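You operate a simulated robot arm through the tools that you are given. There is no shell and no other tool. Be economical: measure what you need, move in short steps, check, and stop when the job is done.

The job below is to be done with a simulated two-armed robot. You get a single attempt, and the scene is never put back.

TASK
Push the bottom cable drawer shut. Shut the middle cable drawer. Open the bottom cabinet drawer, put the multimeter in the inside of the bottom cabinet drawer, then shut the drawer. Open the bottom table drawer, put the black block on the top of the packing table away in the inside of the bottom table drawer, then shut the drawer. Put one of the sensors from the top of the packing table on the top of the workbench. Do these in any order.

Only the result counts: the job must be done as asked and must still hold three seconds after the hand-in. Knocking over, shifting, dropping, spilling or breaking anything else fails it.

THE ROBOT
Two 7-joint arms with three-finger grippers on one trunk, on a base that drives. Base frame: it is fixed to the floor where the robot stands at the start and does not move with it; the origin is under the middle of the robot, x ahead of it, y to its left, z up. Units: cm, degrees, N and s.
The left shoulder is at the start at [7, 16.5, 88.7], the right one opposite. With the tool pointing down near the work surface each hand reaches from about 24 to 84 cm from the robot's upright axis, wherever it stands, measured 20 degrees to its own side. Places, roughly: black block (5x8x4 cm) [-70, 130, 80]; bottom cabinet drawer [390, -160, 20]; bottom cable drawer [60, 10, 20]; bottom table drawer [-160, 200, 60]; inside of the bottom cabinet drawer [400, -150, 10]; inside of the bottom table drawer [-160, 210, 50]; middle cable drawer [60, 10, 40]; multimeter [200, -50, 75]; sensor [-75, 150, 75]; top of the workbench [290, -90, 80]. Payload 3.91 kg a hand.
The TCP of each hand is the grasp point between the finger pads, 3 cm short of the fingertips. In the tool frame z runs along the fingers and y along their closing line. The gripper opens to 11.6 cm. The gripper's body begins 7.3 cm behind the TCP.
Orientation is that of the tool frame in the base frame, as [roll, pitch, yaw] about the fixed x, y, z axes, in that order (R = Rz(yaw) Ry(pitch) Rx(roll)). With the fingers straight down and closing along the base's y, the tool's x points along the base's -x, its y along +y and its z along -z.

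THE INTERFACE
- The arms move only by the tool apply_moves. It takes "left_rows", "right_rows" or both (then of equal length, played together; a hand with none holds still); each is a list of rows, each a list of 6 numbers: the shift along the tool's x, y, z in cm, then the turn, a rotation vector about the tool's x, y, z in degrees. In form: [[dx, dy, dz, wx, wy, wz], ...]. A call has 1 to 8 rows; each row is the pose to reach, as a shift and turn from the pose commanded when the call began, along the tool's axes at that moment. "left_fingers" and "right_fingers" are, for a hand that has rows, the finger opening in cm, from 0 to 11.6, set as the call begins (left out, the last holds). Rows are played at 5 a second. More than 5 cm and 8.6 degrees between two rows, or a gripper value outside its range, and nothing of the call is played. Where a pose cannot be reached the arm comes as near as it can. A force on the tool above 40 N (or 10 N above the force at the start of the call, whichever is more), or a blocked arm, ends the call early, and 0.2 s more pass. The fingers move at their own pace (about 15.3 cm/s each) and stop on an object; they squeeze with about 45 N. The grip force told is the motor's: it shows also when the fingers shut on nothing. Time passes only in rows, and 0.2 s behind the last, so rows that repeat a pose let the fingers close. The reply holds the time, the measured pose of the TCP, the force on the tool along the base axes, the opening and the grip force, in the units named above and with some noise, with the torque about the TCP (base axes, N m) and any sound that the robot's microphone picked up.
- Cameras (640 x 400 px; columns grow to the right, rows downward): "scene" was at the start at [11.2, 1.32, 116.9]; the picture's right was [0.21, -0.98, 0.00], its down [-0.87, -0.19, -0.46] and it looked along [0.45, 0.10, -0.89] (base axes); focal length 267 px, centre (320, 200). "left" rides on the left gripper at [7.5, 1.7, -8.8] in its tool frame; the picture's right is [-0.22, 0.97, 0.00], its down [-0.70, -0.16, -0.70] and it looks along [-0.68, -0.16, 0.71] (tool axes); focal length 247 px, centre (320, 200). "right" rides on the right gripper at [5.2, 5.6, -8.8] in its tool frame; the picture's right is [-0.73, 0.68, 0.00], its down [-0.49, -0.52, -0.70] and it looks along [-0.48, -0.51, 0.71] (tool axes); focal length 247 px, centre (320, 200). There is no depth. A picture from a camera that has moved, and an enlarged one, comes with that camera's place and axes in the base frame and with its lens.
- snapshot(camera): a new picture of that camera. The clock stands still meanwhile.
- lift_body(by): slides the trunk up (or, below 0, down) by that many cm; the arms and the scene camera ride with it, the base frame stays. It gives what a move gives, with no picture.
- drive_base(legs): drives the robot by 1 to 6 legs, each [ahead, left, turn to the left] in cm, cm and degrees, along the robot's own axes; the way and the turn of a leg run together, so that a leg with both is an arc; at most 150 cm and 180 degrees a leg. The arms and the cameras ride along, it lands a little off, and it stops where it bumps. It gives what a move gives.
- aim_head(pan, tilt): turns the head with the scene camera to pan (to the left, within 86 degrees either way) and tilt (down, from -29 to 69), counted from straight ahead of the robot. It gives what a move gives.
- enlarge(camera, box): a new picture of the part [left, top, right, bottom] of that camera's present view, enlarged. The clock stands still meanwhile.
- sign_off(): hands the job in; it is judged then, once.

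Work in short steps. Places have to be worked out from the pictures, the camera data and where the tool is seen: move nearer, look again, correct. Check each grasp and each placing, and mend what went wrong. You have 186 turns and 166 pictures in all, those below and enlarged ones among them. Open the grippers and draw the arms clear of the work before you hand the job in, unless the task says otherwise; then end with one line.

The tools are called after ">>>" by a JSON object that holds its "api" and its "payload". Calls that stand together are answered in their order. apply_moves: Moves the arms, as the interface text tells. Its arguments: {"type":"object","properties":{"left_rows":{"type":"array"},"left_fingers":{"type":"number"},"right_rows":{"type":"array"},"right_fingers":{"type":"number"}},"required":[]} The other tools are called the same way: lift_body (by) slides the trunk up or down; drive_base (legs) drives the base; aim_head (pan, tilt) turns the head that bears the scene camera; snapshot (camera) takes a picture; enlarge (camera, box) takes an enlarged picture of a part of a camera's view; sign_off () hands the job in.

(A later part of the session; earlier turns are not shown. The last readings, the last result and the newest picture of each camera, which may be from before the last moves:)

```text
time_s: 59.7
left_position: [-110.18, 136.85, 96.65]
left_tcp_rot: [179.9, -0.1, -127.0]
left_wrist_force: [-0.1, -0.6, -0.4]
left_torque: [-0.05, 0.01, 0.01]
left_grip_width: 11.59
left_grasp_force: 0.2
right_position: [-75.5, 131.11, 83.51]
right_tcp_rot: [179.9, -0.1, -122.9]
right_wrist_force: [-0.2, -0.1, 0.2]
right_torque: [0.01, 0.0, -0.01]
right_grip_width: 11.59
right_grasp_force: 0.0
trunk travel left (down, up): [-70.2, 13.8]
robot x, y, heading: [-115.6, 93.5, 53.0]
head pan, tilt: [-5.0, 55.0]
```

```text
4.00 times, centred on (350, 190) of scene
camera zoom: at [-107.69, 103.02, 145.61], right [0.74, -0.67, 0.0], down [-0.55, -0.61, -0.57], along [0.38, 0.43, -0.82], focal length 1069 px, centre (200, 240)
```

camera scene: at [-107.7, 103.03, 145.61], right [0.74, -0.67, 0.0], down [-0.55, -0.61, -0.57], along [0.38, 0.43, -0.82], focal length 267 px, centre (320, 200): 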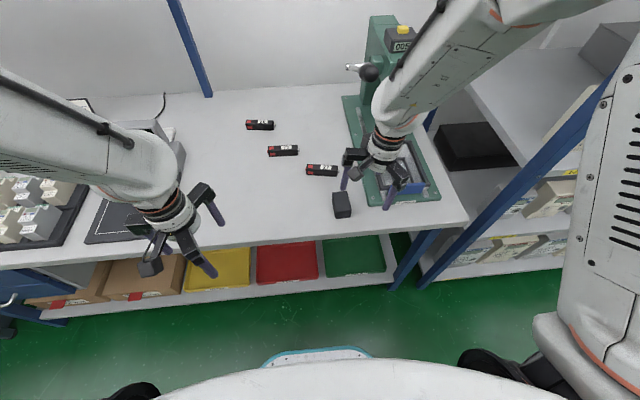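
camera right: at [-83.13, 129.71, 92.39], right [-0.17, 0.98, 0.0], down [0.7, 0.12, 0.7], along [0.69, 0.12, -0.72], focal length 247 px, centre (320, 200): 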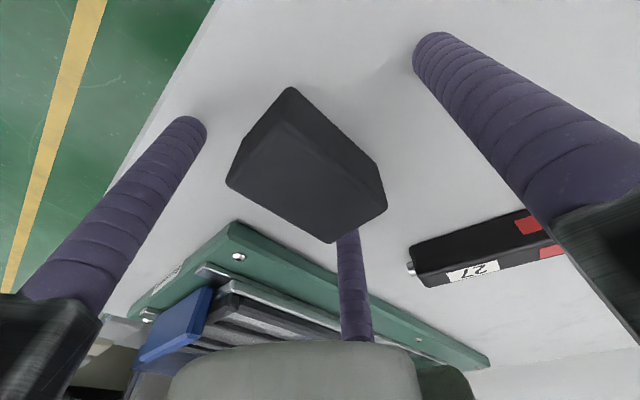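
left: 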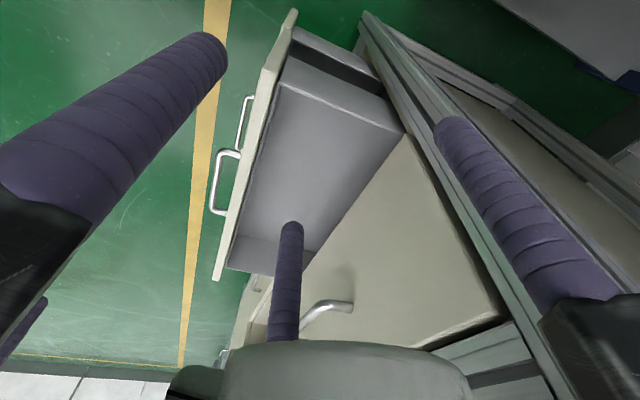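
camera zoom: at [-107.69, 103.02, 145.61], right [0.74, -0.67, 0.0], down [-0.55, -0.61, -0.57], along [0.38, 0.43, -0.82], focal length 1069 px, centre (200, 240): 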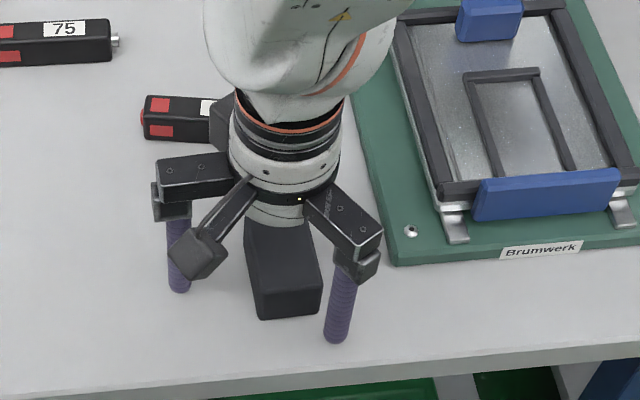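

The block is unmoved. I shift the hand 0.8 cm toward its −y so the two paired fingers close against the long face, then close.

>>> {"api": "apply_moves", "payload": {"right_rows": [[0.3, -0.8, 0, 0, 0, 0], [0.3, -0.8, 0, 0, 0, 0]]}}

>>> {"api": "apply_moves", "payload": {"right_rows": [[0, 0, 0, 0, 0, 0], [0, 0, 0, 0, 0, 0], [0, 0, 0, 0, 0, 0], [0, 0, 0, 0, 0, 0]], "right_fingers": 0}}

>>> {"api": "snapshot", "payload": {"camera": "right"}}

>>> {"api": "enlarge", "payload": {"camera": "scene", "box": [270, 140, 430, 240]}}

```text
time_s: 60.3
left_position: [-110.15, 136.78, 96.79]
left_tcp_rot: [179.9, 0.0, -127.1]
left_wrist_force: [-0.1, -0.3, 0.7]
left_torque: [0.04, -0.02, 0.01]
left_grip_width: 11.58
left_grasp_force: 0.1
right_position: [-75.1, 130.36, 83.48]
right_tcp_rot: [-180.0, -0.1, -122.8]
right_wrist_force: [-0.1, -0.6, 1.0]
right_torque: [-0.01, 0.03, -0.01]
right_grip_width: 11.6
right_grasp_force: 0.0
trunk travel left (down, up): [-70.2, 13.8]
robot x, y, heading: [-115.32, 93.61, 53.3]
head pan, tilt: [-5.0, 55.0]
```

```text
time_s: 61.3
left_position: [-110.19, 136.82, 96.87]
left_tcp_rot: [179.9, -0.2, -127.0]
left_wrist_force: [-0.1, -0.9, 0.0]
left_torque: [-0.02, 0.02, 0.02]
left_grip_width: 11.59
left_grasp_force: 0.0
right_position: [-75.01, 130.3, 83.51]
right_tcp_rot: [180.0, -0.1, -122.7]
right_wrist_force: [0.2, -0.2, 0.5]
right_torque: [0.01, -0.01, -0.02]
right_grip_width: 5.27
right_grasp_force: 45.0
trunk travel left (down, up): [-70.2, 13.8]
robot x, y, heading: [-115.78, 93.57, 53.2]
head pan, tilt: [-5.0, 55.0]
```

```text
133 pictures are left
camera right: at [-82.61, 128.99, 92.34], right [-0.17, 0.98, 0.0], down [0.7, 0.12, 0.7], along [0.69, 0.12, -0.72], focal length 247 px, centre (320, 200)
```

right: 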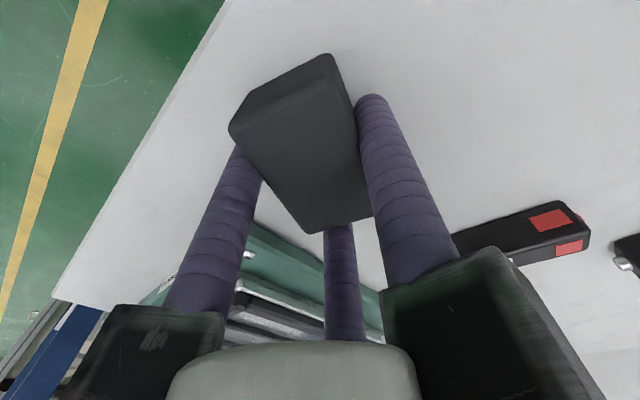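

```text
4.00 times, centred on (350, 190) of scene
camera zoom: at [-107.69, 103.02, 145.61], right [0.74, -0.67, 0.0], down [-0.55, -0.61, -0.57], along [0.38, 0.43, -0.82], focal length 1069 px, centre (200, 240)
```

zoom: 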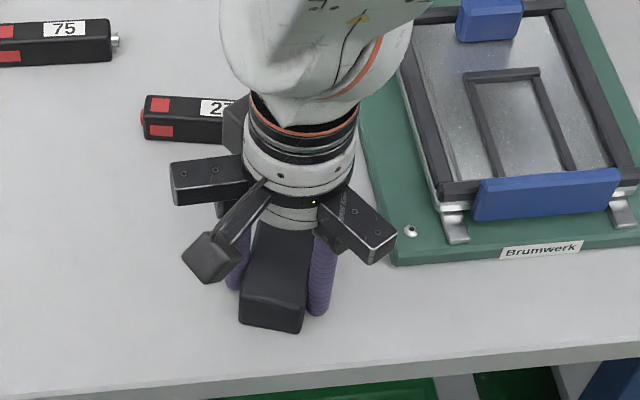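

The block is now clamped by all three fingers (5.3 cm, turned a little). I lift it.

>>> {"api": "apply_moves", "payload": {"right_rows": [[0, 0, -4, 0, 0, 0], [0, 0, -8, 0, 0, 0], [0, 0, -12, 0, 0, 0], [0, 0, -12, 0, 0, 0]]}}

>>> {"api": "snapshot", "payload": {"camera": "right"}}

>>> {"api": "aim_head", "payload": {"pan": 60, "tilt": 40}}

>>> {"api": "snapshot", "payload": {"camera": "scene"}}

```text
time_s: 62.3
left_position: [-110.14, 136.67, 96.79]
left_tcp_rot: [179.9, -0.1, -127.1]
left_wrist_force: [0.0, 0.5, -0.5]
left_torque: [-0.01, -0.01, -0.01]
left_grip_width: 11.6
left_grasp_force: 0.0
right_position: [-75.24, 130.37, 95.51]
right_tcp_rot: [179.9, -0.2, -122.9]
right_wrist_force: [0.0, -0.1, -0.3]
right_torque: [-0.01, -0.01, 0.0]
right_grip_width: 5.23
right_grasp_force: 44.5
trunk travel left (down, up): [-70.2, 13.8]
robot x, y, heading: [-115.61, 93.48, 53.3]
head pan, tilt: [-5.0, 55.0]
```

```text
131 pictures are left
camera right: at [-82.74, 129.07, 104.39], right [-0.17, 0.98, 0.0], down [0.7, 0.13, 0.7], along [0.69, 0.12, -0.72], focal length 247 px, centre (320, 200)
```

right: 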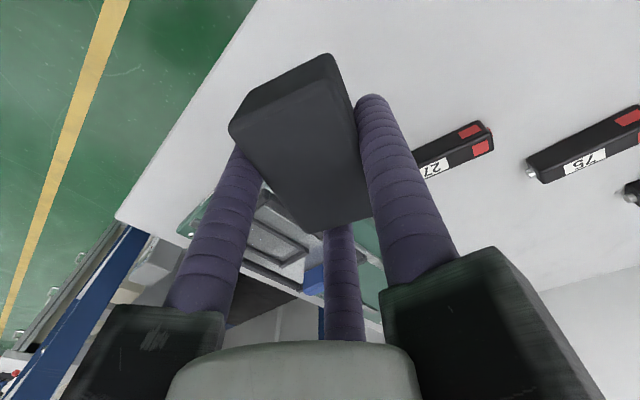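

```text
time_s: 63.6
left_position: [-110.22, 136.78, 96.93]
left_tcp_rot: [179.9, 0.1, -127.0]
left_wrist_force: [0.2, 0.4, -0.1]
left_torque: [0.01, 0.03, -0.01]
left_grip_width: 11.61
left_grasp_force: 0.0
right_position: [-75.21, 130.39, 95.5]
right_tcp_rot: [180.0, -0.1, -122.8]
right_wrist_force: [0.6, 0.6, -0.6]
right_torque: [0.02, 0.02, -0.02]
right_grip_width: 5.23
right_grasp_force: 44.9
trunk travel left (down, up): [-70.2, 13.8]
robot x, y, heading: [-115.19, 93.64, 53.1]
head pan, tilt: [60.0, 40.0]
```

```text
130 pictures are left
camera scene: at [-115.84, 105.47, 147.67], right [0.92, 0.39, 0.0], down [0.25, -0.59, -0.77], along [-0.3, 0.7, -0.64], focal length 267 px, centre (320, 200)
```

scene: 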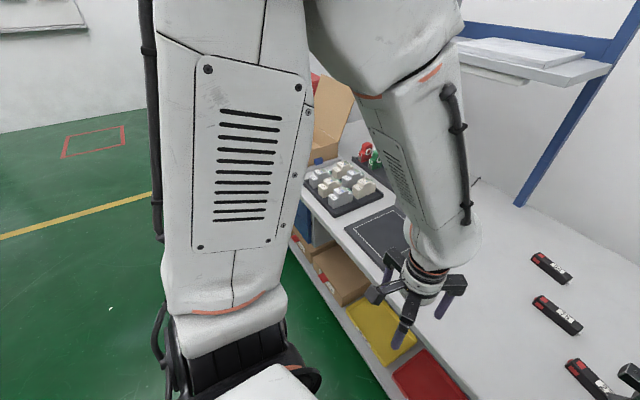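

The block is held. I back off from the table and drive left to face the table drawer.

>>> {"api": "drive_base", "payload": {"legs": [[-45, 0, 0], [0, 90, 0]]}}

>>> {"api": "aim_head", "payload": {"pan": 0, "tilt": 40}}

>>> {"api": "snapshot", "payload": {"camera": "scene"}}

```text
time_s: 70.7
left_position: [-210.58, 154.64, 96.82]
left_tcp_rot: [180.0, 0.1, -126.1]
left_wrist_force: [0.6, -1.2, -0.4]
left_torque: [0.01, 0.02, -0.03]
left_grip_width: 11.61
left_grasp_force: 0.0
right_position: [-175.58, 148.8, 95.64]
right_tcp_rot: [180.0, -0.1, -122.1]
right_wrist_force: [0.2, 1.1, 0.4]
right_torque: [0.04, 0.04, 0.0]
right_grip_width: 5.15
right_grasp_force: 44.9
trunk travel left (down, up): [-70.2, 13.8]
robot x, y, heading: [-215.65, 111.57, 53.7]
head pan, tilt: [60.0, 40.0]
```

```text
time_s: 72.0
left_position: [-210.67, 154.5, 96.87]
left_tcp_rot: [179.9, 0.0, -126.1]
left_wrist_force: [-0.7, 0.5, 0.8]
left_torque: [-0.01, 0.0, 0.04]
left_grip_width: 11.59
left_grasp_force: 0.0
right_position: [-175.54, 148.78, 95.53]
right_tcp_rot: [-180.0, -0.1, -122.2]
right_wrist_force: [0.1, -0.3, -1.2]
right_torque: [-0.02, 0.02, -0.01]
right_grip_width: 5.13
right_grasp_force: 44.9
trunk travel left (down, up): [-70.2, 13.8]
robot x, y, heading: [-214.98, 111.68, 53.9]
head pan, tilt: [0.0, 40.0]
```

```text
129 pictures are left
camera scene: at [-207.35, 122.34, 147.67], right [0.81, -0.59, 0.0], down [-0.38, -0.52, -0.77], along [0.45, 0.62, -0.64], focal length 267 px, centre (320, 200)
```

scene: 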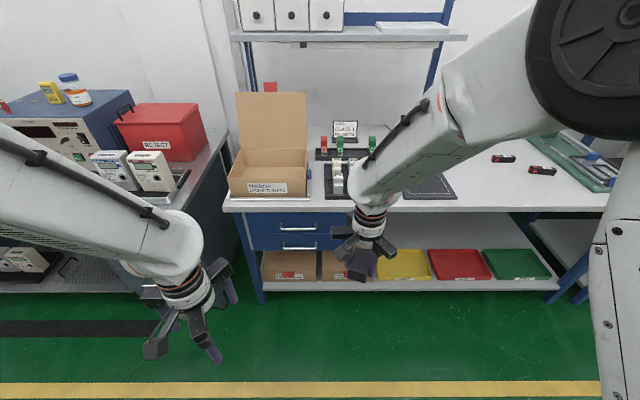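

Two blue drawers hang under the table's left end; I look closer at their handles.

>>> {"api": "enlarge", "payload": {"camera": "scene", "box": [220, 180, 380, 280]}}

```text
4.00 times, centred on (300, 230) of scene
camera zoom: at [-207.35, 122.34, 147.67], right [0.81, -0.59, 0.0], down [-0.38, -0.52, -0.77], along [0.45, 0.62, -0.64], focal length 1069 px, centre (400, 80)
```

zoom: 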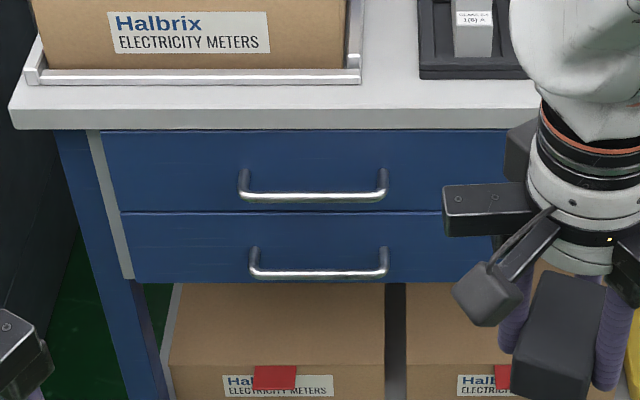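

The bottom handle is at z≈59, about 87 cm ahead and 9 cm left of me. I lower the trunk and turn the left hand so its fingers point forward, moving it ahead for reach.

>>> {"api": "lift_body", "payload": {"by": -38}}

>>> {"api": "apply_moves", "payload": {"left_rows": [[-2, 0, 0, 0, -8.5, 0], [-4, 0, 0, 0, -17, 0], [-6, 0, 0, 0, -25.5, 0], [-8, 0, 0, 0, -34, 0], [-10, 0, 0, 0, -42.5, 0], [-12, 0, 0, 0, -51, 0], [-14, 0, 0, 0, -59.5, 0], [-16, 0, 0, 0, -68, 0]]}}

>>> {"api": "apply_moves", "payload": {"left_rows": [[0, 0, 0, 0, -8, 0], [0, 0, 0, 0, -15, 0], [0, 0, 0, 0, -22, 0], [0, 0, 0, 0, -22, 0]]}}

```text
time_s: 75.7
left_position: [-210.7, 154.54, 58.76]
left_tcp_rot: [179.9, 0.1, -126.1]
left_wrist_force: [-0.7, 0.0, -0.1]
left_torque: [-0.01, 0.01, 0.01]
left_grip_width: 11.6
left_grasp_force: 0.1
right_position: [-175.55, 148.73, 57.58]
right_tcp_rot: [180.0, -0.1, -122.0]
right_wrist_force: [-0.2, -0.5, -0.4]
right_torque: [0.05, -0.02, 0.0]
right_grip_width: 5.12
right_grasp_force: 45.2
trunk travel left (down, up): [-32.2, 51.8]
robot x, y, heading: [-214.98, 111.48, 53.7]
head pan, tilt: [0.0, 40.0]
```

```text
time_s: 77.5
left_position: [-201.04, 169.67, 58.6]
left_tcp_rot: [-167.7, 67.9, -111.5]
left_wrist_force: [-0.4, 0.2, -0.1]
left_torque: [0.0, 0.01, -0.03]
left_grip_width: 11.63
left_grasp_force: 0.0
left hand out of reach, approached as far as the arm can: row 1, 2, 3, 4, 5, 6, 7, 8
right_position: [-175.56, 148.79, 57.43]
right_tcp_rot: [180.0, -0.2, -122.1]
right_wrist_force: [0.2, 0.3, 0.2]
right_torque: [-0.03, 0.02, -0.01]
right_grip_width: 5.11
right_grasp_force: 45.1
trunk travel left (down, up): [-32.2, 51.8]
robot x, y, heading: [-215.24, 111.45, 53.9]
head pan, tilt: [0.0, 40.0]
```

```text
time_s: 78.5
left_position: [-200.67, 169.06, 58.25]
left_tcp_rot: [-93.5, 89.2, -38.5]
left_wrist_force: [0.5, 1.1, -0.5]
left_torque: [-0.01, -0.01, 0.0]
left_grip_width: 11.61
left_grasp_force: 0.1
right_position: [-175.64, 148.7, 57.58]
right_tcp_rot: [180.0, -0.1, -122.1]
right_wrist_force: [-0.1, 0.8, -1.0]
right_torque: [-0.02, 0.03, 0.03]
right_grip_width: 5.12
right_grasp_force: 45.2
trunk travel left (down, up): [-32.2, 51.8]
robot x, y, heading: [-215.36, 111.12, 54.0]
head pan, tilt: [0.0, 40.0]
```

The left fingers now point straight ahead. I roll the hand 90° so one finger is above and two below the bar.

>>> {"api": "apply_moves", "payload": {"left_rows": [[0, 0, 0, 0, 0, 8.5], [0, 0, 0, 0, 0, 17], [0, 0, 0, 0, 0, 25.5], [0, 0, 0, 0, 0, 34], [0, 0, 0, 0, 0, 42.5], [0, 0, 0, 0, 0, 51], [0, 0, 0, 0, 0, 59.5], [0, 0, 0, 0, 0, 68]]}}

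>>> {"api": "apply_moves", "payload": {"left_rows": [[0, 0, 0, 0, 0, 8], [0, 0, 0, 0, 0, 15], [0, 0, 0, 0, 0, 22], [0, 0, 0, 0, 0, 22]]}}

>>> {"api": "snapshot", "payload": {"camera": "left"}}

>>> {"api": "snapshot", "payload": {"camera": "scene"}}

```text
time_s: 80.3
left_position: [-200.73, 169.06, 57.97]
left_tcp_rot: [90.2, 22.4, 145.0]
left_wrist_force: [-0.1, 0.8, -0.3]
left_torque: [-0.01, -0.03, -0.01]
left_grip_width: 11.59
left_grasp_force: 0.1
right_position: [-175.52, 148.77, 57.63]
right_tcp_rot: [-180.0, -0.2, -122.1]
right_wrist_force: [0.3, -0.5, -0.7]
right_torque: [0.01, 0.0, 0.0]
right_grip_width: 5.12
right_grasp_force: 45.4
trunk travel left (down, up): [-32.2, 51.8]
robot x, y, heading: [-215.36, 111.27, 53.8]
head pan, tilt: [0.0, 40.0]
```

```text
time_s: 81.3
left_position: [-200.81, 169.0, 58.12]
left_tcp_rot: [90.2, 0.5, 145.0]
left_wrist_force: [1.2, -0.7, 0.1]
left_torque: [-0.03, 0.01, 0.02]
left_grip_width: 11.6
left_grasp_force: 0.0
right_position: [-175.59, 148.79, 57.52]
right_tcp_rot: [180.0, -0.1, -122.0]
right_wrist_force: [0.1, -0.1, 0.5]
right_torque: [0.0, 0.0, -0.02]
right_grip_width: 5.12
right_grasp_force: 45.1
trunk travel left (down, up): [-32.2, 51.8]
robot x, y, heading: [-215.19, 111.37, 53.8]
head pan, tilt: [0.0, 40.0]
```

```text
127 pictures are left
camera left: at [-211.85, 166.27, 59.67], right [0.18, -0.12, 0.98], down [0.17, -0.97, -0.15], along [0.97, 0.19, -0.15], focal length 247 px, centre (320, 200)
```

left: 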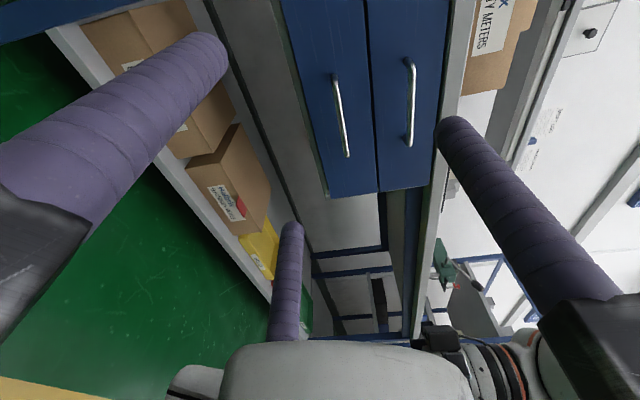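

```text
126 pictures are left
camera scene: at [-207.35, 122.33, 109.67], right [0.81, -0.59, 0.0], down [-0.38, -0.52, -0.77], along [0.45, 0.62, -0.64], focal length 267 px, centre (320, 200)
```

scene: 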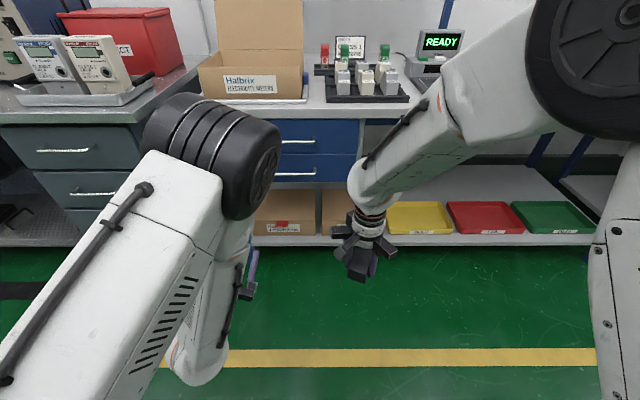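

The handle triangulates to about [-169.3, 189.5, 58.4]: 35 cm ahead and 13 cm right of the left hand. I pull the right hand (block) back clear of the table, then drive closer.

>>> {"api": "apply_moves", "payload": {"right_rows": [[4, -2, 0, 0, 0, 0], [8, -4, 0, 0, 0, 0], [12, -6, 0, 0, 0, 0], [16, -8, 0, 0, 0, 0], [16, -8, 0, 0, 0, 0]]}}

>>> {"api": "drive_base", "payload": {"legs": [[0, -13, 0], [22, 0, 0]]}}

>>> {"api": "snapshot", "payload": {"camera": "left"}}

>>> {"api": "snapshot", "payload": {"camera": "scene"}}

```text
time_s: 82.5
left_position: [-200.71, 169.09, 58.12]
left_tcp_rot: [90.1, 0.7, 145.0]
left_wrist_force: [0.8, -0.4, 0.7]
left_torque: [-0.02, 0.03, 0.05]
left_grip_width: 11.6
left_grasp_force: 0.1
right_position: [-177.36, 130.86, 57.52]
right_tcp_rot: [-180.0, -0.2, -122.1]
right_wrist_force: [0.7, -0.2, -0.2]
right_torque: [-0.01, 0.04, -0.02]
right_grip_width: 5.1
right_grasp_force: 44.8
trunk travel left (down, up): [-32.2, 51.8]
robot x, y, heading: [-215.56, 111.07, 53.9]
head pan, tilt: [0.0, 40.0]
```

```text
time_s: 85.0
left_position: [-177.3, 178.93, 58.12]
left_tcp_rot: [90.1, 0.6, 144.9]
left_wrist_force: [0.5, 0.6, 0.4]
left_torque: [-0.02, -0.01, 0.02]
left_grip_width: 11.6
left_grasp_force: 0.0
right_position: [-154.09, 140.68, 57.58]
right_tcp_rot: [-180.0, -0.1, -122.1]
right_wrist_force: [-0.4, -0.3, -0.9]
right_torque: [-0.05, 0.0, -0.01]
right_grip_width: 5.13
right_grasp_force: 44.8
trunk travel left (down, up): [-32.2, 51.8]
robot x, y, heading: [-192.17, 121.07, 53.5]
head pan, tilt: [0.0, 40.0]
```

```text
125 pictures are left
camera left: at [-188.4, 176.21, 59.66], right [0.17, -0.12, 0.98], down [0.17, -0.97, -0.15], along [0.97, 0.19, -0.15], focal length 247 px, centre (320, 200)
```

left: 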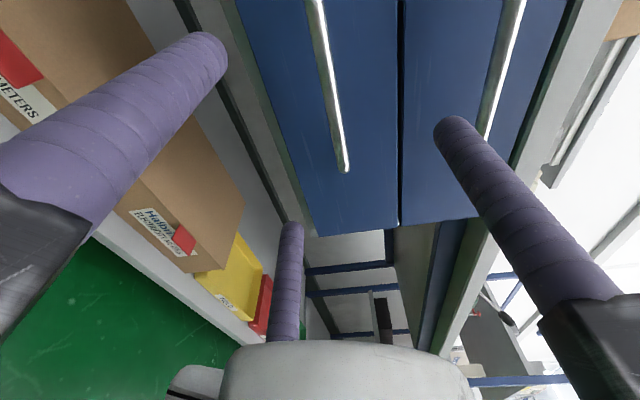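

```text
124 pictures are left
camera scene: at [-183.96, 132.27, 109.66], right [0.81, -0.59, 0.0], down [-0.38, -0.52, -0.77], along [0.45, 0.62, -0.64], focal length 267 px, centre (320, 200)
```

scene: 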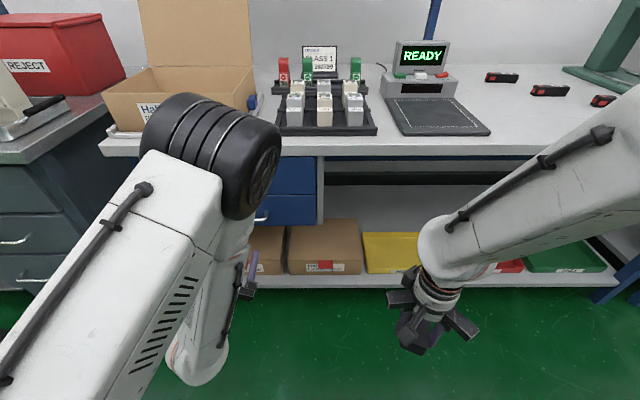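

Aligned: the bar is ~12.5 cm ahead, z≈58.7. I raise half a centimetre and drive the fingers around it.

>>> {"api": "lift_body", "payload": {"by": 0.5}}

>>> {"api": "drive_base", "payload": {"legs": [[9, 0, 0]]}}

>>> {"api": "snapshot", "payload": {"camera": "left"}}

```text
time_s: 85.6
left_position: [-177.36, 178.96, 58.5]
left_tcp_rot: [90.1, 0.7, 145.0]
left_wrist_force: [0.3, 0.6, -0.3]
left_torque: [0.02, 0.0, -0.01]
left_grip_width: 11.6
left_grasp_force: 0.1
right_position: [-153.97, 140.68, 58.06]
right_tcp_rot: [-179.9, -0.1, -122.1]
right_wrist_force: [-0.3, 0.3, 0.2]
right_torque: [0.01, 0.03, 0.03]
right_grip_width: 5.12
right_grasp_force: 44.8
trunk travel left (down, up): [-32.7, 51.3]
robot x, y, heading: [-191.93, 121.44, 53.7]
head pan, tilt: [0.0, 40.0]
```

```text
time_s: 86.7
left_position: [-171.98, 186.26, 58.43]
left_tcp_rot: [90.2, 0.7, 145.0]
left_wrist_force: [-0.3, -0.1, 0.5]
left_torque: [0.02, 0.0, 0.0]
left_grip_width: 11.59
left_grasp_force: 0.0
right_position: [-148.65, 147.96, 57.99]
right_tcp_rot: [179.9, -0.3, -122.1]
right_wrist_force: [0.6, 1.2, 0.0]
right_torque: [0.01, 0.01, -0.01]
right_grip_width: 5.11
right_grasp_force: 44.7
trunk travel left (down, up): [-32.7, 51.3]
robot x, y, heading: [-186.56, 128.27, 53.9]
head pan, tilt: [0.0, 40.0]
```

```text
123 pictures are left
camera left: at [-183.09, 183.53, 60.13], right [0.17, -0.12, 0.98], down [0.17, -0.97, -0.15], along [0.97, 0.19, -0.15], focal length 247 px, centre (320, 200)
```

left: 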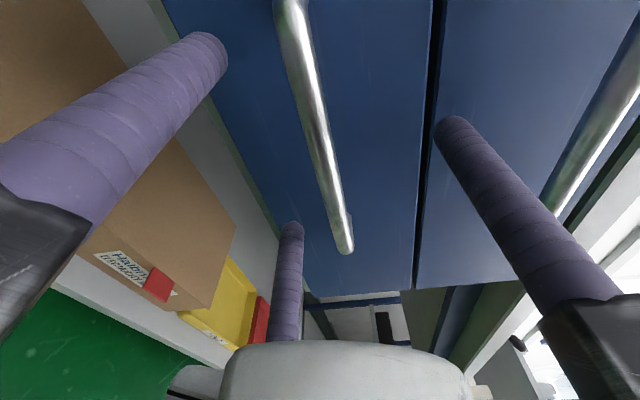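

The bar is ~2.5 cm beyond the TCP, centred in height. I go 1.7 cm further and close.

>>> {"api": "drive_base", "payload": {"legs": [[1.7, 0, 0]]}}

>>> {"api": "apply_moves", "payload": {"left_rows": [[0, 0, 0, 0, 0, 0], [0, 0, 0, 0, 0, 0], [0, 0, 0, 0, 0, 0], [0, 0, 0, 0, 0, 0]], "left_fingers": 0}}

>>> {"api": "snapshot", "payload": {"camera": "left"}}

```text
time_s: 87.5
left_position: [-171.28, 187.36, 58.52]
left_tcp_rot: [90.4, 0.7, 145.0]
left_wrist_force: [-21.3, -24.5, -10.6]
left_torque: [-0.1, 1.01, -1.36]
left_grip_width: 11.6
left_grasp_force: 0.1
right_position: [-147.81, 149.29, 58.06]
right_tcp_rot: [-180.0, 0.0, -122.2]
right_wrist_force: [0.4, 0.0, -0.1]
right_torque: [0.0, 0.0, -0.01]
right_grip_width: 5.1
right_grasp_force: 44.8
trunk travel left (down, up): [-32.7, 51.3]
robot x, y, heading: [-185.71, 129.87, 53.7]
head pan, tilt: [0.0, 40.0]
```

```text
time_s: 88.5
left_position: [-171.06, 187.4, 58.41]
left_tcp_rot: [90.5, 0.7, 144.9]
left_wrist_force: [5.8, -15.3, -4.7]
left_torque: [0.44, 0.54, -0.24]
left_grip_width: 2.1
left_grasp_force: 44.9
right_position: [-147.73, 149.18, 58.01]
right_tcp_rot: [179.9, -0.1, -122.2]
right_wrist_force: [-0.1, -0.2, -0.2]
right_torque: [0.01, 0.0, 0.0]
right_grip_width: 5.09
right_grasp_force: 44.9
trunk travel left (down, up): [-32.7, 51.3]
robot x, y, heading: [-185.51, 129.7, 53.9]
head pan, tilt: [0.0, 40.0]
```

```text
122 pictures are left
camera left: at [-182.18, 184.64, 60.08], right [0.18, -0.11, 0.98], down [0.17, -0.98, -0.14], along [0.97, 0.19, -0.16], focal length 247 px, centre (320, 200)
```

left: 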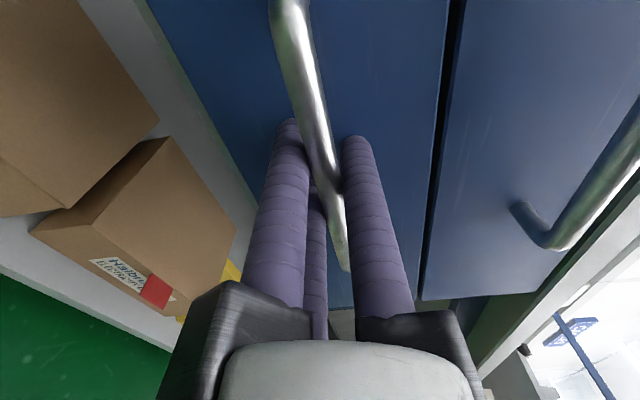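

The fingers hold the bar (2.1 cm). I pull the drawer out by backing the base.

>>> {"api": "drive_base", "payload": {"legs": [[-12, 0, 0]]}}

>>> {"api": "snapshot", "payload": {"camera": "scene"}}

```text
time_s: 89.7
left_position: [-178.18, 177.68, 58.37]
left_tcp_rot: [90.5, 0.6, 144.8]
left_wrist_force: [27.0, -20.6, -4.4]
left_torque: [0.54, 0.7, 0.24]
left_grip_width: 2.08
left_grasp_force: 45.3
right_position: [-154.81, 139.48, 57.9]
right_tcp_rot: [-180.0, -0.1, -122.2]
right_wrist_force: [-0.1, -0.3, -0.3]
right_torque: [0.03, -0.02, -0.01]
right_grip_width: 5.1
right_grasp_force: 45.1
trunk travel left (down, up): [-32.7, 51.3]
robot x, y, heading: [-192.68, 120.4, 53.9]
head pan, tilt: [0.0, 40.0]
```

```text
121 pictures are left
camera scene: at [-184.58, 131.02, 110.17], right [0.81, -0.59, 0.0], down [-0.38, -0.52, -0.77], along [0.45, 0.62, -0.64], focal length 267 px, centre (320, 200)
```

scene: 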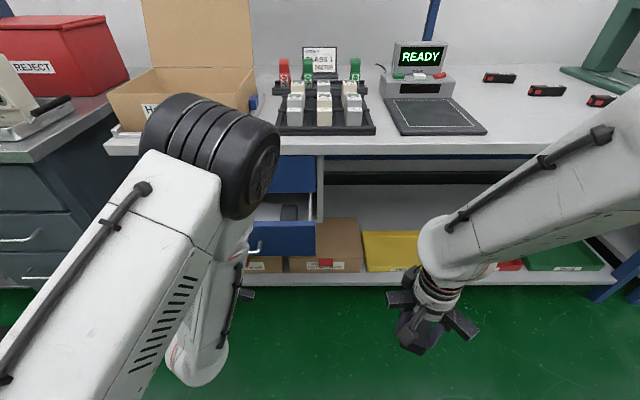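

The drawer is coming open. I pull out another 12 cm.

>>> {"api": "drive_base", "payload": {"legs": [[-13, 0, 0]]}}

>>> {"api": "snapshot", "payload": {"camera": "scene"}}

```text
time_s: 91.0
left_position: [-185.5, 167.43, 58.37]
left_tcp_rot: [90.7, 0.7, 144.6]
left_wrist_force: [8.4, -6.4, 6.2]
left_torque: [0.52, 0.71, -0.63]
left_grip_width: 2.07
left_grasp_force: 45.0
right_position: [-162.22, 129.22, 58.05]
right_tcp_rot: [179.9, -0.2, -122.2]
right_wrist_force: [0.6, 1.0, 0.8]
right_torque: [-0.02, -0.01, 0.01]
right_grip_width: 5.09
right_grasp_force: 44.2
trunk travel left (down, up): [-32.7, 51.3]
robot x, y, heading: [-200.12, 109.71, 53.6]
head pan, tilt: [0.0, 40.0]
```

```text
120 pictures are left
camera scene: at [-192.2, 120.77, 110.19], right [0.81, -0.59, 0.0], down [-0.38, -0.52, -0.77], along [0.45, 0.62, -0.64], focal length 267 px, centre (320, 200)
```

scene: 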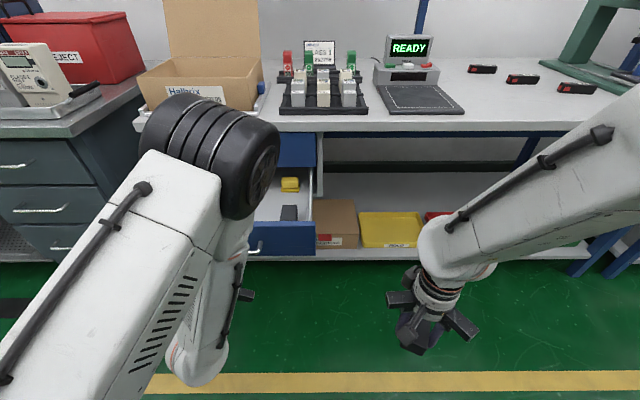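

The drawer is ~25 cm open with small items inside. I release the handle and back away to see the interior.

>>> {"api": "apply_moves", "payload": {"left_rows": [[0, 0, 0, 0, 0, 0], [0, 0, 0, 0, 0, 0], [0, 0, 0, 0, 0, 0]], "left_fingers": 11.6}}

>>> {"api": "drive_base", "payload": {"legs": [[-14, 0, 0]]}}

>>> {"api": "lift_body", "payload": {"by": 36}}

>>> {"api": "aim_head", "payload": {"pan": 5, "tilt": 48}}

>>> {"api": "snapshot", "payload": {"camera": "scene"}}

```text
time_s: 91.8
left_position: [-185.56, 167.45, 58.3]
left_tcp_rot: [90.6, 0.8, 144.8]
left_wrist_force: [0.5, 1.2, 0.3]
left_torque: [0.01, 0.0, 0.02]
left_grip_width: 11.63
left_grasp_force: 0.0
right_position: [-162.36, 129.17, 58.02]
right_tcp_rot: [-179.9, -0.1, -122.2]
right_wrist_force: [0.0, 0.3, -1.1]
right_torque: [-0.03, 0.0, -0.02]
right_grip_width: 5.07
right_grasp_force: 44.8
trunk travel left (down, up): [-32.7, 51.3]
robot x, y, heading: [-200.25, 109.95, 54.0]
head pan, tilt: [0.0, 40.0]
```

```text
time_s: 93.1
left_position: [-193.94, 156.05, 58.43]
left_tcp_rot: [90.6, 0.8, 144.8]
left_wrist_force: [-0.8, -0.6, -0.1]
left_torque: [-0.03, -0.02, 0.01]
left_grip_width: 11.58
left_grasp_force: 0.0
right_position: [-170.62, 118.0, 58.1]
right_tcp_rot: [-180.0, 0.1, -122.0]
right_wrist_force: [0.1, -0.6, 0.3]
right_torque: [0.06, -0.01, 0.02]
right_grip_width: 5.1
right_grasp_force: 45.7
trunk travel left (down, up): [-32.7, 51.3]
robot x, y, heading: [-208.4, 98.38, 53.7]
head pan, tilt: [0.0, 40.0]
```

```text
time_s: 96.6
left_position: [-194.07, 156.3, 94.23]
left_tcp_rot: [90.7, 0.7, 144.9]
left_wrist_force: [0.5, 0.1, 0.9]
left_torque: [0.03, -0.03, 0.0]
left_grip_width: 11.62
left_grasp_force: 0.0
right_position: [-170.54, 118.12, 94.06]
right_tcp_rot: [179.9, -0.1, -122.1]
right_wrist_force: [-0.3, 1.0, -1.2]
right_torque: [0.0, 0.02, -0.01]
right_grip_width: 5.13
right_grasp_force: 45.2
trunk travel left (down, up): [-68.7, 15.3]
robot x, y, heading: [-208.82, 98.69, 54.3]
head pan, tilt: [0.0, 40.0]
```

```text
time_s: 97.3
left_position: [-194.02, 156.18, 94.41]
left_tcp_rot: [90.6, 0.8, 144.9]
left_wrist_force: [-0.4, 0.0, 0.2]
left_torque: [-0.02, 0.01, 0.0]
left_grip_width: 11.61
left_grasp_force: 0.0
right_position: [-170.53, 118.06, 93.99]
right_tcp_rot: [180.0, -0.2, -122.0]
right_wrist_force: [0.3, -0.6, 0.5]
right_torque: [-0.03, 0.01, -0.02]
right_grip_width: 5.08
right_grasp_force: 45.2
trunk travel left (down, up): [-68.7, 15.3]
robot x, y, heading: [-208.67, 98.71, 53.9]
head pan, tilt: [5.0, 48.0]
```

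```text
119 pictures are left
camera scene: at [-201.46, 109.43, 145.03], right [0.86, -0.52, 0.0], down [-0.38, -0.64, -0.67], along [0.35, 0.57, -0.74], focal length 267 px, centre (320, 200)
```

scene: 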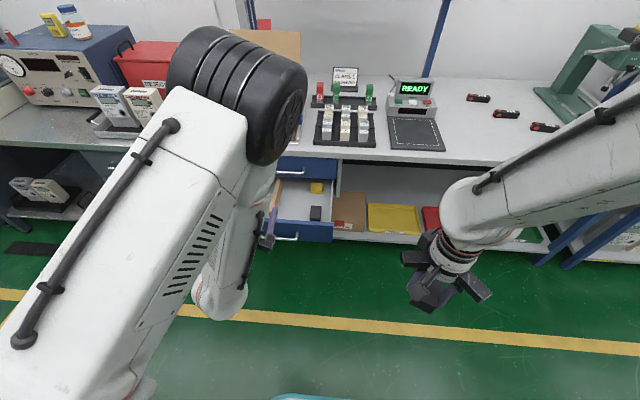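

I return the left hand to pointing down and pull it back, so it stays clear when I approach with the block.

>>> {"api": "apply_moves", "payload": {"left_rows": [[0, 0, -2, 4.9, 4.9, -4.9], [0, 0, -4, 9.8, 9.8, -9.8], [0, 0, -6, 14.7, 14.7, -14.7], [0, 0, -8, 19.6, 19.6, -19.6], [0, 0, -10, 24.5, 24.5, -24.5], [0, 0, -12, 29.4, 29.4, -29.4], [0, 0, -14, 34.3, 34.3, -34.3], [0, 0, -16, 39.2, 39.2, -39.2]]}}

>>> {"api": "apply_moves", "payload": {"left_rows": [[0, 0, 0, 4.9, 4.9, -4.9], [0, 0, 0, 9.8, 9.8, -9.8], [0, 0, 0, 14.7, 14.7, -14.7], [0, 0, 0, 19.6, 19.6, -19.6], [0, 0, 0, 24.5, 24.5, -24.5], [0, 0, 0, 29.4, 29.4, -29.4], [0, 0, 0, 30.1, 30.1, -30.1]]}}

>>> {"api": "snapshot", "payload": {"camera": "scene"}}

```text
time_s: 99.1
left_position: [-195.77, 146.36, 93.54]
left_tcp_rot: [143.1, 19.1, -162.7]
left_wrist_force: [-0.6, 0.3, 0.4]
left_torque: [-0.03, -0.04, 0.0]
left_grip_width: 11.62
left_grasp_force: 0.1
left hand out of reach, approached as far as the arm can: row 2, 3, 4, 5, 6, 7, 8
right_position: [-170.65, 118.06, 94.02]
right_tcp_rot: [179.9, 0.0, -122.1]
right_wrist_force: [-0.7, 0.0, -0.2]
right_torque: [0.04, -0.01, -0.02]
right_grip_width: 5.09
right_grasp_force: 45.0
trunk travel left (down, up): [-68.7, 15.3]
robot x, y, heading: [-208.41, 98.74, 54.1]
head pan, tilt: [5.0, 48.0]
```

```text
time_s: 100.7
left_position: [-195.86, 146.47, 93.43]
left_tcp_rot: [-179.1, -0.7, -125.1]
left_wrist_force: [-1.0, -0.6, 0.3]
left_torque: [0.0, 0.03, -0.03]
left_grip_width: 11.61
left_grasp_force: 0.2
right_position: [-170.62, 118.05, 93.91]
right_tcp_rot: [180.0, 0.0, -122.2]
right_wrist_force: [0.3, 0.0, -1.0]
right_torque: [0.0, 0.03, -0.01]
right_grip_width: 5.09
right_grasp_force: 44.8
trunk travel left (down, up): [-68.7, 15.3]
robot x, y, heading: [-208.64, 99.13, 54.0]
head pan, tilt: [5.0, 48.0]
```

```text
118 pictures are left
camera scene: at [-201.43, 109.39, 145.03], right [0.86, -0.52, 0.0], down [-0.38, -0.64, -0.67], along [0.34, 0.57, -0.74], focal length 267 px, centre (320, 200)
```

scene: 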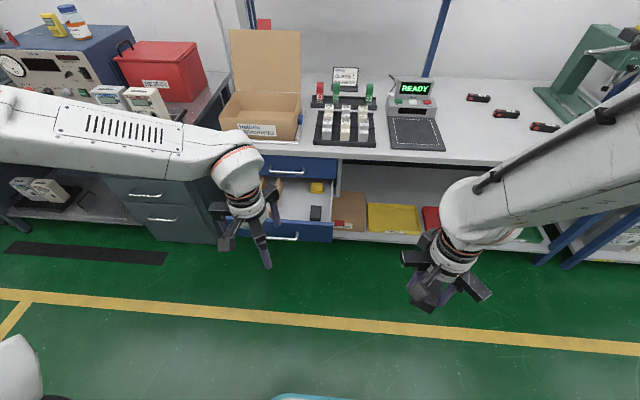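

The drawer interior is visible; I shift left and forward so the right hand with the block comes over it.

>>> {"api": "drive_base", "payload": {"legs": [[0, 36, 0], [18, 0, 0]]}}

>>> {"api": "aim_head", "payload": {"pan": -5, "tilt": 52}}

>>> {"api": "snapshot", "payload": {"camera": "scene"}}

>>> {"api": "snapshot", "payload": {"camera": "right"}}

```text
time_s: 104.1
left_position: [-214.12, 181.68, 93.44]
left_tcp_rot: [-179.2, -0.5, -124.8]
left_wrist_force: [-0.1, -0.2, 0.5]
left_torque: [-0.02, -0.03, 0.0]
left_grip_width: 11.61
left_grasp_force: 0.1
right_position: [-188.76, 153.37, 93.99]
right_tcp_rot: [-180.0, -0.2, -121.7]
right_wrist_force: [0.7, 0.3, -0.3]
right_torque: [0.0, -0.01, 0.01]
right_grip_width: 5.08
right_grasp_force: 44.6
trunk travel left (down, up): [-68.7, 15.3]
robot x, y, heading: [-226.56, 134.17, 54.5]
head pan, tilt: [5.0, 48.0]
```

```text
time_s: 104.8
left_position: [-214.06, 181.72, 93.42]
left_tcp_rot: [-179.2, -0.6, -124.8]
left_wrist_force: [0.0, 0.0, -0.1]
left_torque: [-0.02, 0.0, -0.01]
left_grip_width: 11.59
left_grasp_force: 0.1
right_position: [-188.72, 153.33, 94.0]
right_tcp_rot: [-180.0, -0.1, -121.6]
right_wrist_force: [0.0, 0.1, -0.8]
right_torque: [-0.04, 0.02, -0.02]
right_grip_width: 5.1
right_grasp_force: 44.9
trunk travel left (down, up): [-68.7, 15.3]
robot x, y, heading: [-226.37, 133.6, 54.2]
head pan, tilt: [-5.0, 52.0]
```

```text
117 pictures are left
camera scene: at [-218.7, 143.55, 144.48], right [0.76, -0.65, 0.0], down [-0.51, -0.6, -0.62], along [0.4, 0.47, -0.79], focal length 267 px, centre (320, 200)
```

scene: 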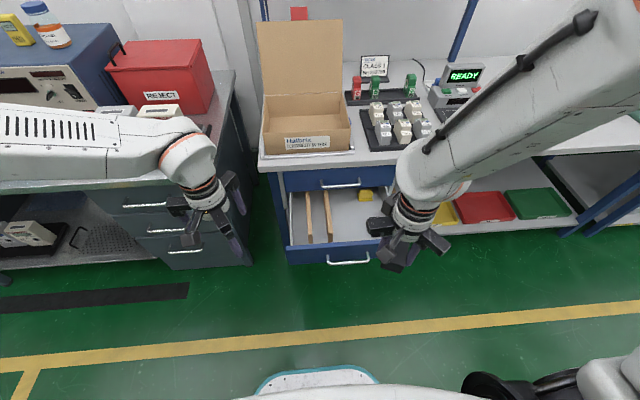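

```text
116 pictures are left
camera right: at [-196.24, 151.91, 102.83], right [-0.19, 0.98, 0.0], down [0.7, 0.14, 0.7], along [0.69, 0.13, -0.72], focal length 247 px, centre (320, 200)
```

right: 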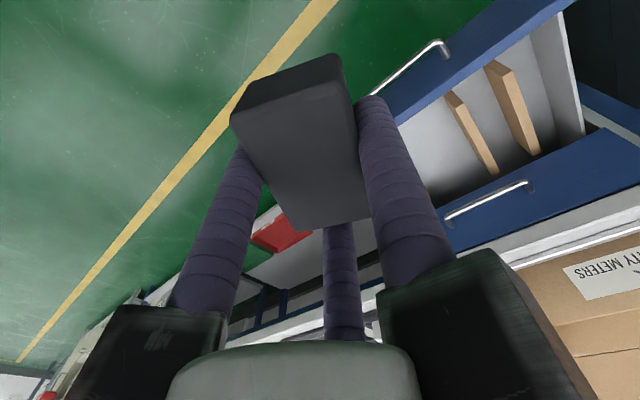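

The drawer has wooden dividers on the left; I enlarge to choose a free spot.

>>> {"api": "enlarge", "payload": {"camera": "scene", "box": [270, 165, 430, 275]}}

```text
3.64 times, centred on (350, 220) of scene
camera zoom: at [-218.7, 143.55, 144.48], right [0.76, -0.65, 0.0], down [-0.51, -0.6, -0.62], along [0.4, 0.47, -0.79], focal length 972 px, centre (211, 127)
```

zoom: 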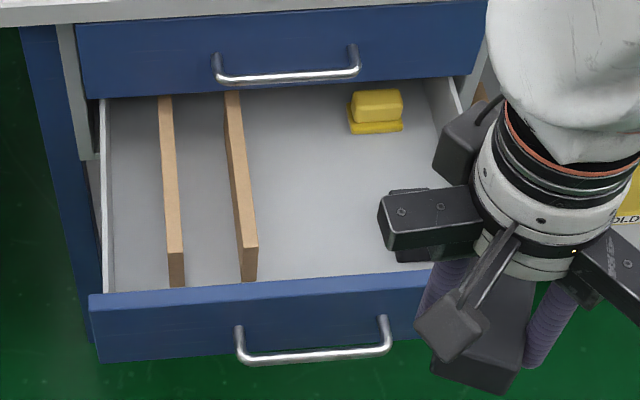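

The free floor right of the dividers is around [-174.7, 178]. I move the block above it at the present height.

>>> {"api": "apply_moves", "payload": {"right_rows": [[-4.7, 0.2, 0, 0, 0, 0], [-9.4, 0.4, 0, 0, 0, 0], [-14.1, 0.6, 0, 0, 0, 0], [-18.8, 0.8, 0, 0, 0, 0], [-23.5, 0.9, 0, 0, 0, 0], [-28.3, 1, 0, 0, 0, 0], [-28.3, 1, 0, 0, 0, 0]]}}

>>> {"api": "snapshot", "payload": {"camera": "scene"}}

>>> {"api": "snapshot", "payload": {"camera": "right"}}

```text
time_s: 106.4
left_position: [-214.22, 181.57, 93.5]
left_tcp_rot: [-179.2, -0.6, -124.8]
left_wrist_force: [-0.7, -0.1, 0.5]
left_torque: [0.02, -0.01, 0.01]
left_grip_width: 11.61
left_grasp_force: 0.0
right_position: [-174.66, 177.69, 94.06]
right_tcp_rot: [-180.0, -0.1, -121.7]
right_wrist_force: [-0.3, 0.0, -0.1]
right_torque: [0.02, -0.03, 0.02]
right_grip_width: 5.08
right_grasp_force: 45.2
trunk travel left (down, up): [-68.7, 15.3]
robot x, y, heading: [-226.37, 133.37, 54.4]
head pan, tilt: [-5.0, 52.0]
```

```text
114 pictures are left
camera scene: at [-218.79, 143.38, 144.5], right [0.76, -0.65, 0.0], down [-0.51, -0.6, -0.62], along [0.4, 0.47, -0.79], focal length 267 px, centre (320, 200)
```

scene: 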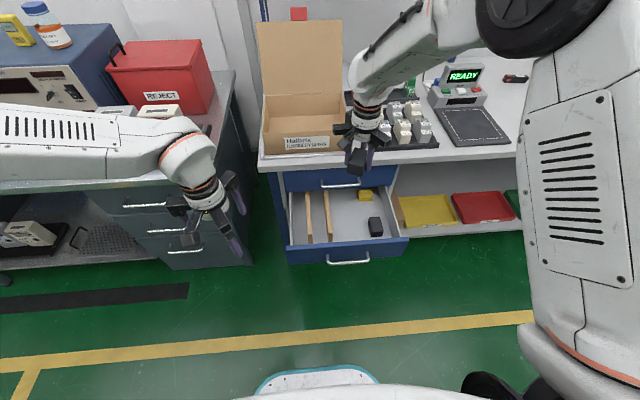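

```text
113 pictures are left
camera right: at [-182.3, 176.28, 102.85], right [-0.19, 0.98, 0.0], down [0.7, 0.14, 0.7], along [0.69, 0.14, -0.71], focal length 247 px, centre (320, 200)
```

right: 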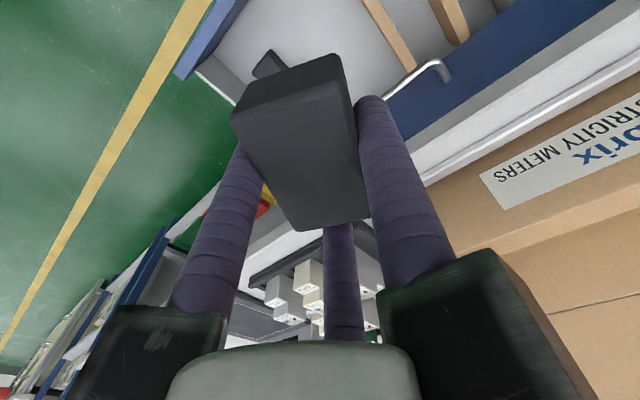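

The hand is laterally between the divider and the dark item. I lower the block straight down toward the drawer floor, stopping short.

>>> {"api": "apply_moves", "payload": {"right_rows": [[-0.5, 0, 4, 0, 0, 0], [-0.5, 0, 8, 0, 0, 0], [-0.5, 0, 12, 0, 0, 0], [-0.5, 0, 16, 0, 0, 0], [-0.5, 0, 20, 0, 0, 0], [-0.5, 0, 24, 0, 0, 0], [-0.5, 0, 24, 0, 0, 0]]}}

>>> {"api": "snapshot", "payload": {"camera": "scene"}}

>>> {"api": "snapshot", "payload": {"camera": "right"}}

```text
time_s: 108.0
left_position: [-214.12, 181.54, 93.48]
left_tcp_rot: [-179.2, -0.5, -124.8]
left_wrist_force: [0.2, -0.9, 0.5]
left_torque: [-0.03, -0.02, 0.01]
left_grip_width: 11.6
left_grasp_force: 0.0
right_position: [-174.52, 178.4, 69.81]
right_tcp_rot: [180.0, 0.0, -121.6]
right_wrist_force: [0.3, -0.5, -0.8]
right_torque: [0.0, 0.01, 0.02]
right_grip_width: 5.11
right_grasp_force: 45.6
trunk travel left (down, up): [-68.7, 15.3]
robot x, y, heading: [-226.51, 133.97, 54.4]
head pan, tilt: [-5.0, 52.0]
```

```text
112 pictures are left
camera scene: at [-218.79, 143.43, 144.5], right [0.76, -0.65, 0.0], down [-0.51, -0.6, -0.62], along [0.4, 0.47, -0.79], focal length 267 px, centre (320, 200)
```

scene: 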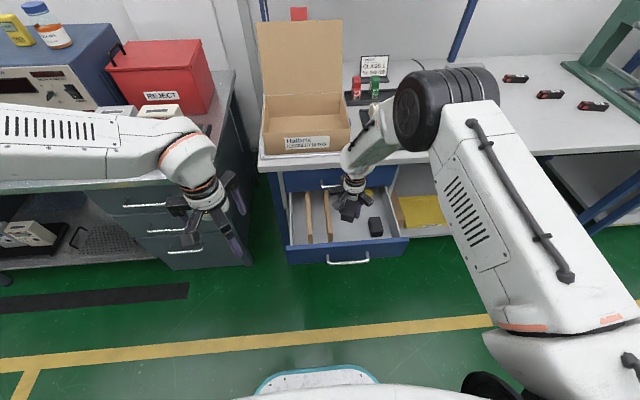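

```text
111 pictures are left
camera right: at [-182.0, 176.99, 78.62], right [-0.2, 0.98, 0.0], down [0.7, 0.14, 0.7], along [0.69, 0.14, -0.71], focal length 247 px, centre (320, 200)
```

right: 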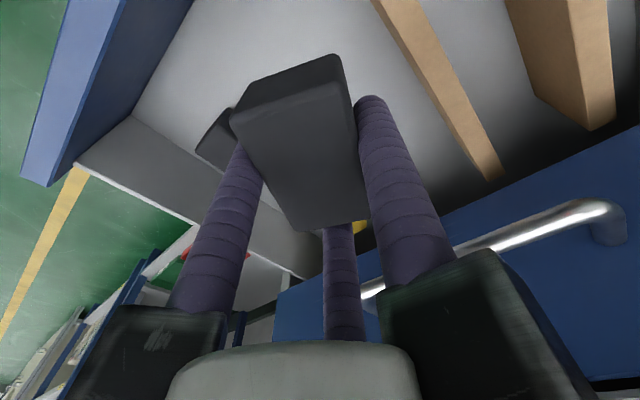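

The hand sits midway between the front panel and the upper handle (≈9 cm each). I lower further toward the floor, letting the force limit stop me.

>>> {"api": "apply_moves", "payload": {"right_rows": [[0, 0, 3, 0, 0, 0], [0, 0, 6, 0, 0, 0], [0, 0, 8, 0, 0, 0], [0, 0, 9, 0, 0, 0], [0, 0, 10, 0, 0, 0], [0, 0, 10.7, 0, 0, 0], [0, 0, 11.4, 0, 0, 0]]}}

>>> {"api": "snapshot", "payload": {"camera": "right"}}

>>> {"api": "enlarge", "payload": {"camera": "scene", "box": [270, 150, 430, 275]}}

```text
time_s: 109.6
left_position: [-214.19, 181.76, 93.47]
left_tcp_rot: [-179.2, -0.5, -124.8]
left_wrist_force: [0.0, -0.3, -0.5]
left_torque: [0.02, 0.0, 0.0]
left_grip_width: 11.59
left_grasp_force: 0.1
right_position: [-174.5, 178.3, 58.61]
right_tcp_rot: [-180.0, -0.1, -121.7]
right_wrist_force: [-0.2, -0.1, -0.1]
right_torque: [0.0, 0.0, 0.01]
right_grip_width: 5.12
right_grasp_force: 45.3
trunk travel left (down, up): [-68.7, 15.3]
robot x, y, heading: [-226.53, 134.0, 54.1]
head pan, tilt: [-5.0, 52.0]
```

```text
110 pictures are left
camera right: at [-181.99, 176.87, 67.3], right [-0.19, 0.98, 0.0], down [0.7, 0.14, 0.7], along [0.69, 0.13, -0.72], focal length 247 px, centre (320, 200)
```

right: 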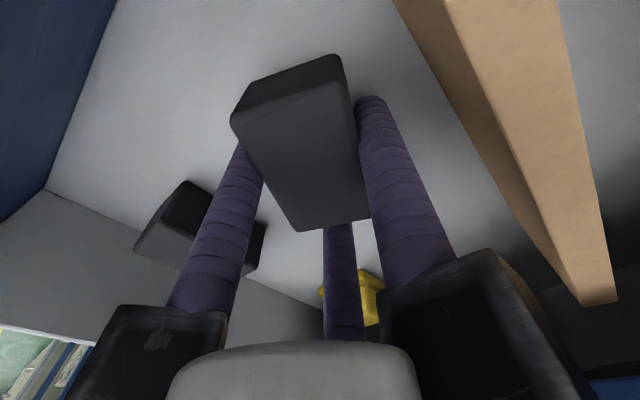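

```text
3.20 times, centred on (350, 212) of scene
camera zoom: at [-218.7, 143.51, 144.49], right [0.76, -0.65, 0.0], down [-0.51, -0.6, -0.62], along [0.4, 0.47, -0.79], focal length 855 px, centre (224, 160)
```

zoom: 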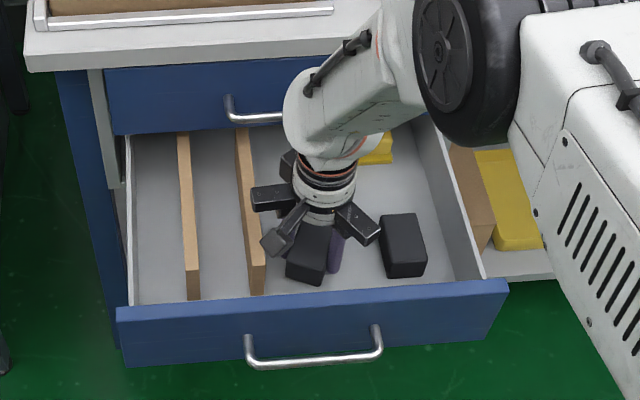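

Still no contact at TCP 58.6. I continue down slowly until touch.

>>> {"api": "apply_moves", "payload": {"right_rows": [[0, 0, 0.6, 0, 0, 0], [0, 0, 1.2, 0, 0, 0], [0, 0, 1.8, 0, 0, 0], [0, 0, 2.4, 0, 0, 0], [0, 0, 3.0, 0, 0, 0], [0, 0, 3.6, 0, 0, 0]]}}

>>> {"api": "snapshot", "payload": {"camera": "right"}}

```text
time_s: 110.4
left_position: [-214.24, 181.53, 93.63]
left_tcp_rot: [-179.2, -0.6, -124.9]
left_wrist_force: [0.3, 0.2, 0.3]
left_torque: [0.0, 0.02, -0.04]
left_grip_width: 11.6
left_grasp_force: 0.0
right_position: [-174.1, 178.94, 57.75]
right_tcp_rot: [179.9, 0.7, -121.8]
right_wrist_force: [0.9, 0.5, 28.0]
right_torque: [-0.89, 0.99, 0.04]
right_grip_width: 5.1
right_grasp_force: 45.4
trunk travel left (down, up): [-68.7, 15.3]
robot x, y, heading: [-226.44, 133.47, 54.4]
head pan, tilt: [-5.0, 52.0]
stopped in row 3 (right hand): the force on the tool passed its limit at 46 N (the readings are from after the stop); the commanded pose is now the measured one
```

```text
108 pictures are left
camera right: at [-181.65, 177.36, 66.51], right [-0.19, 0.98, 0.01], down [0.7, 0.13, 0.71], along [0.69, 0.14, -0.71], focal length 247 px, centre (320, 200)
```

right: 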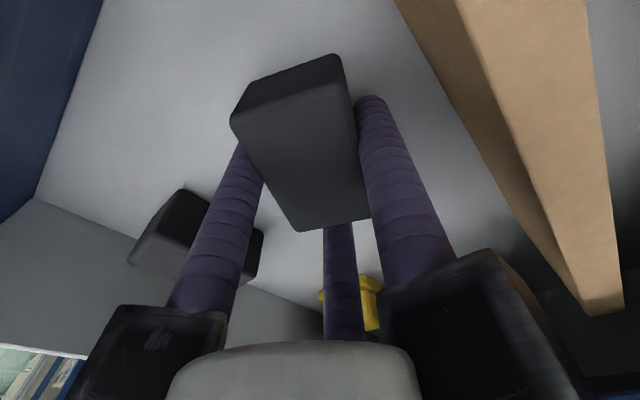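

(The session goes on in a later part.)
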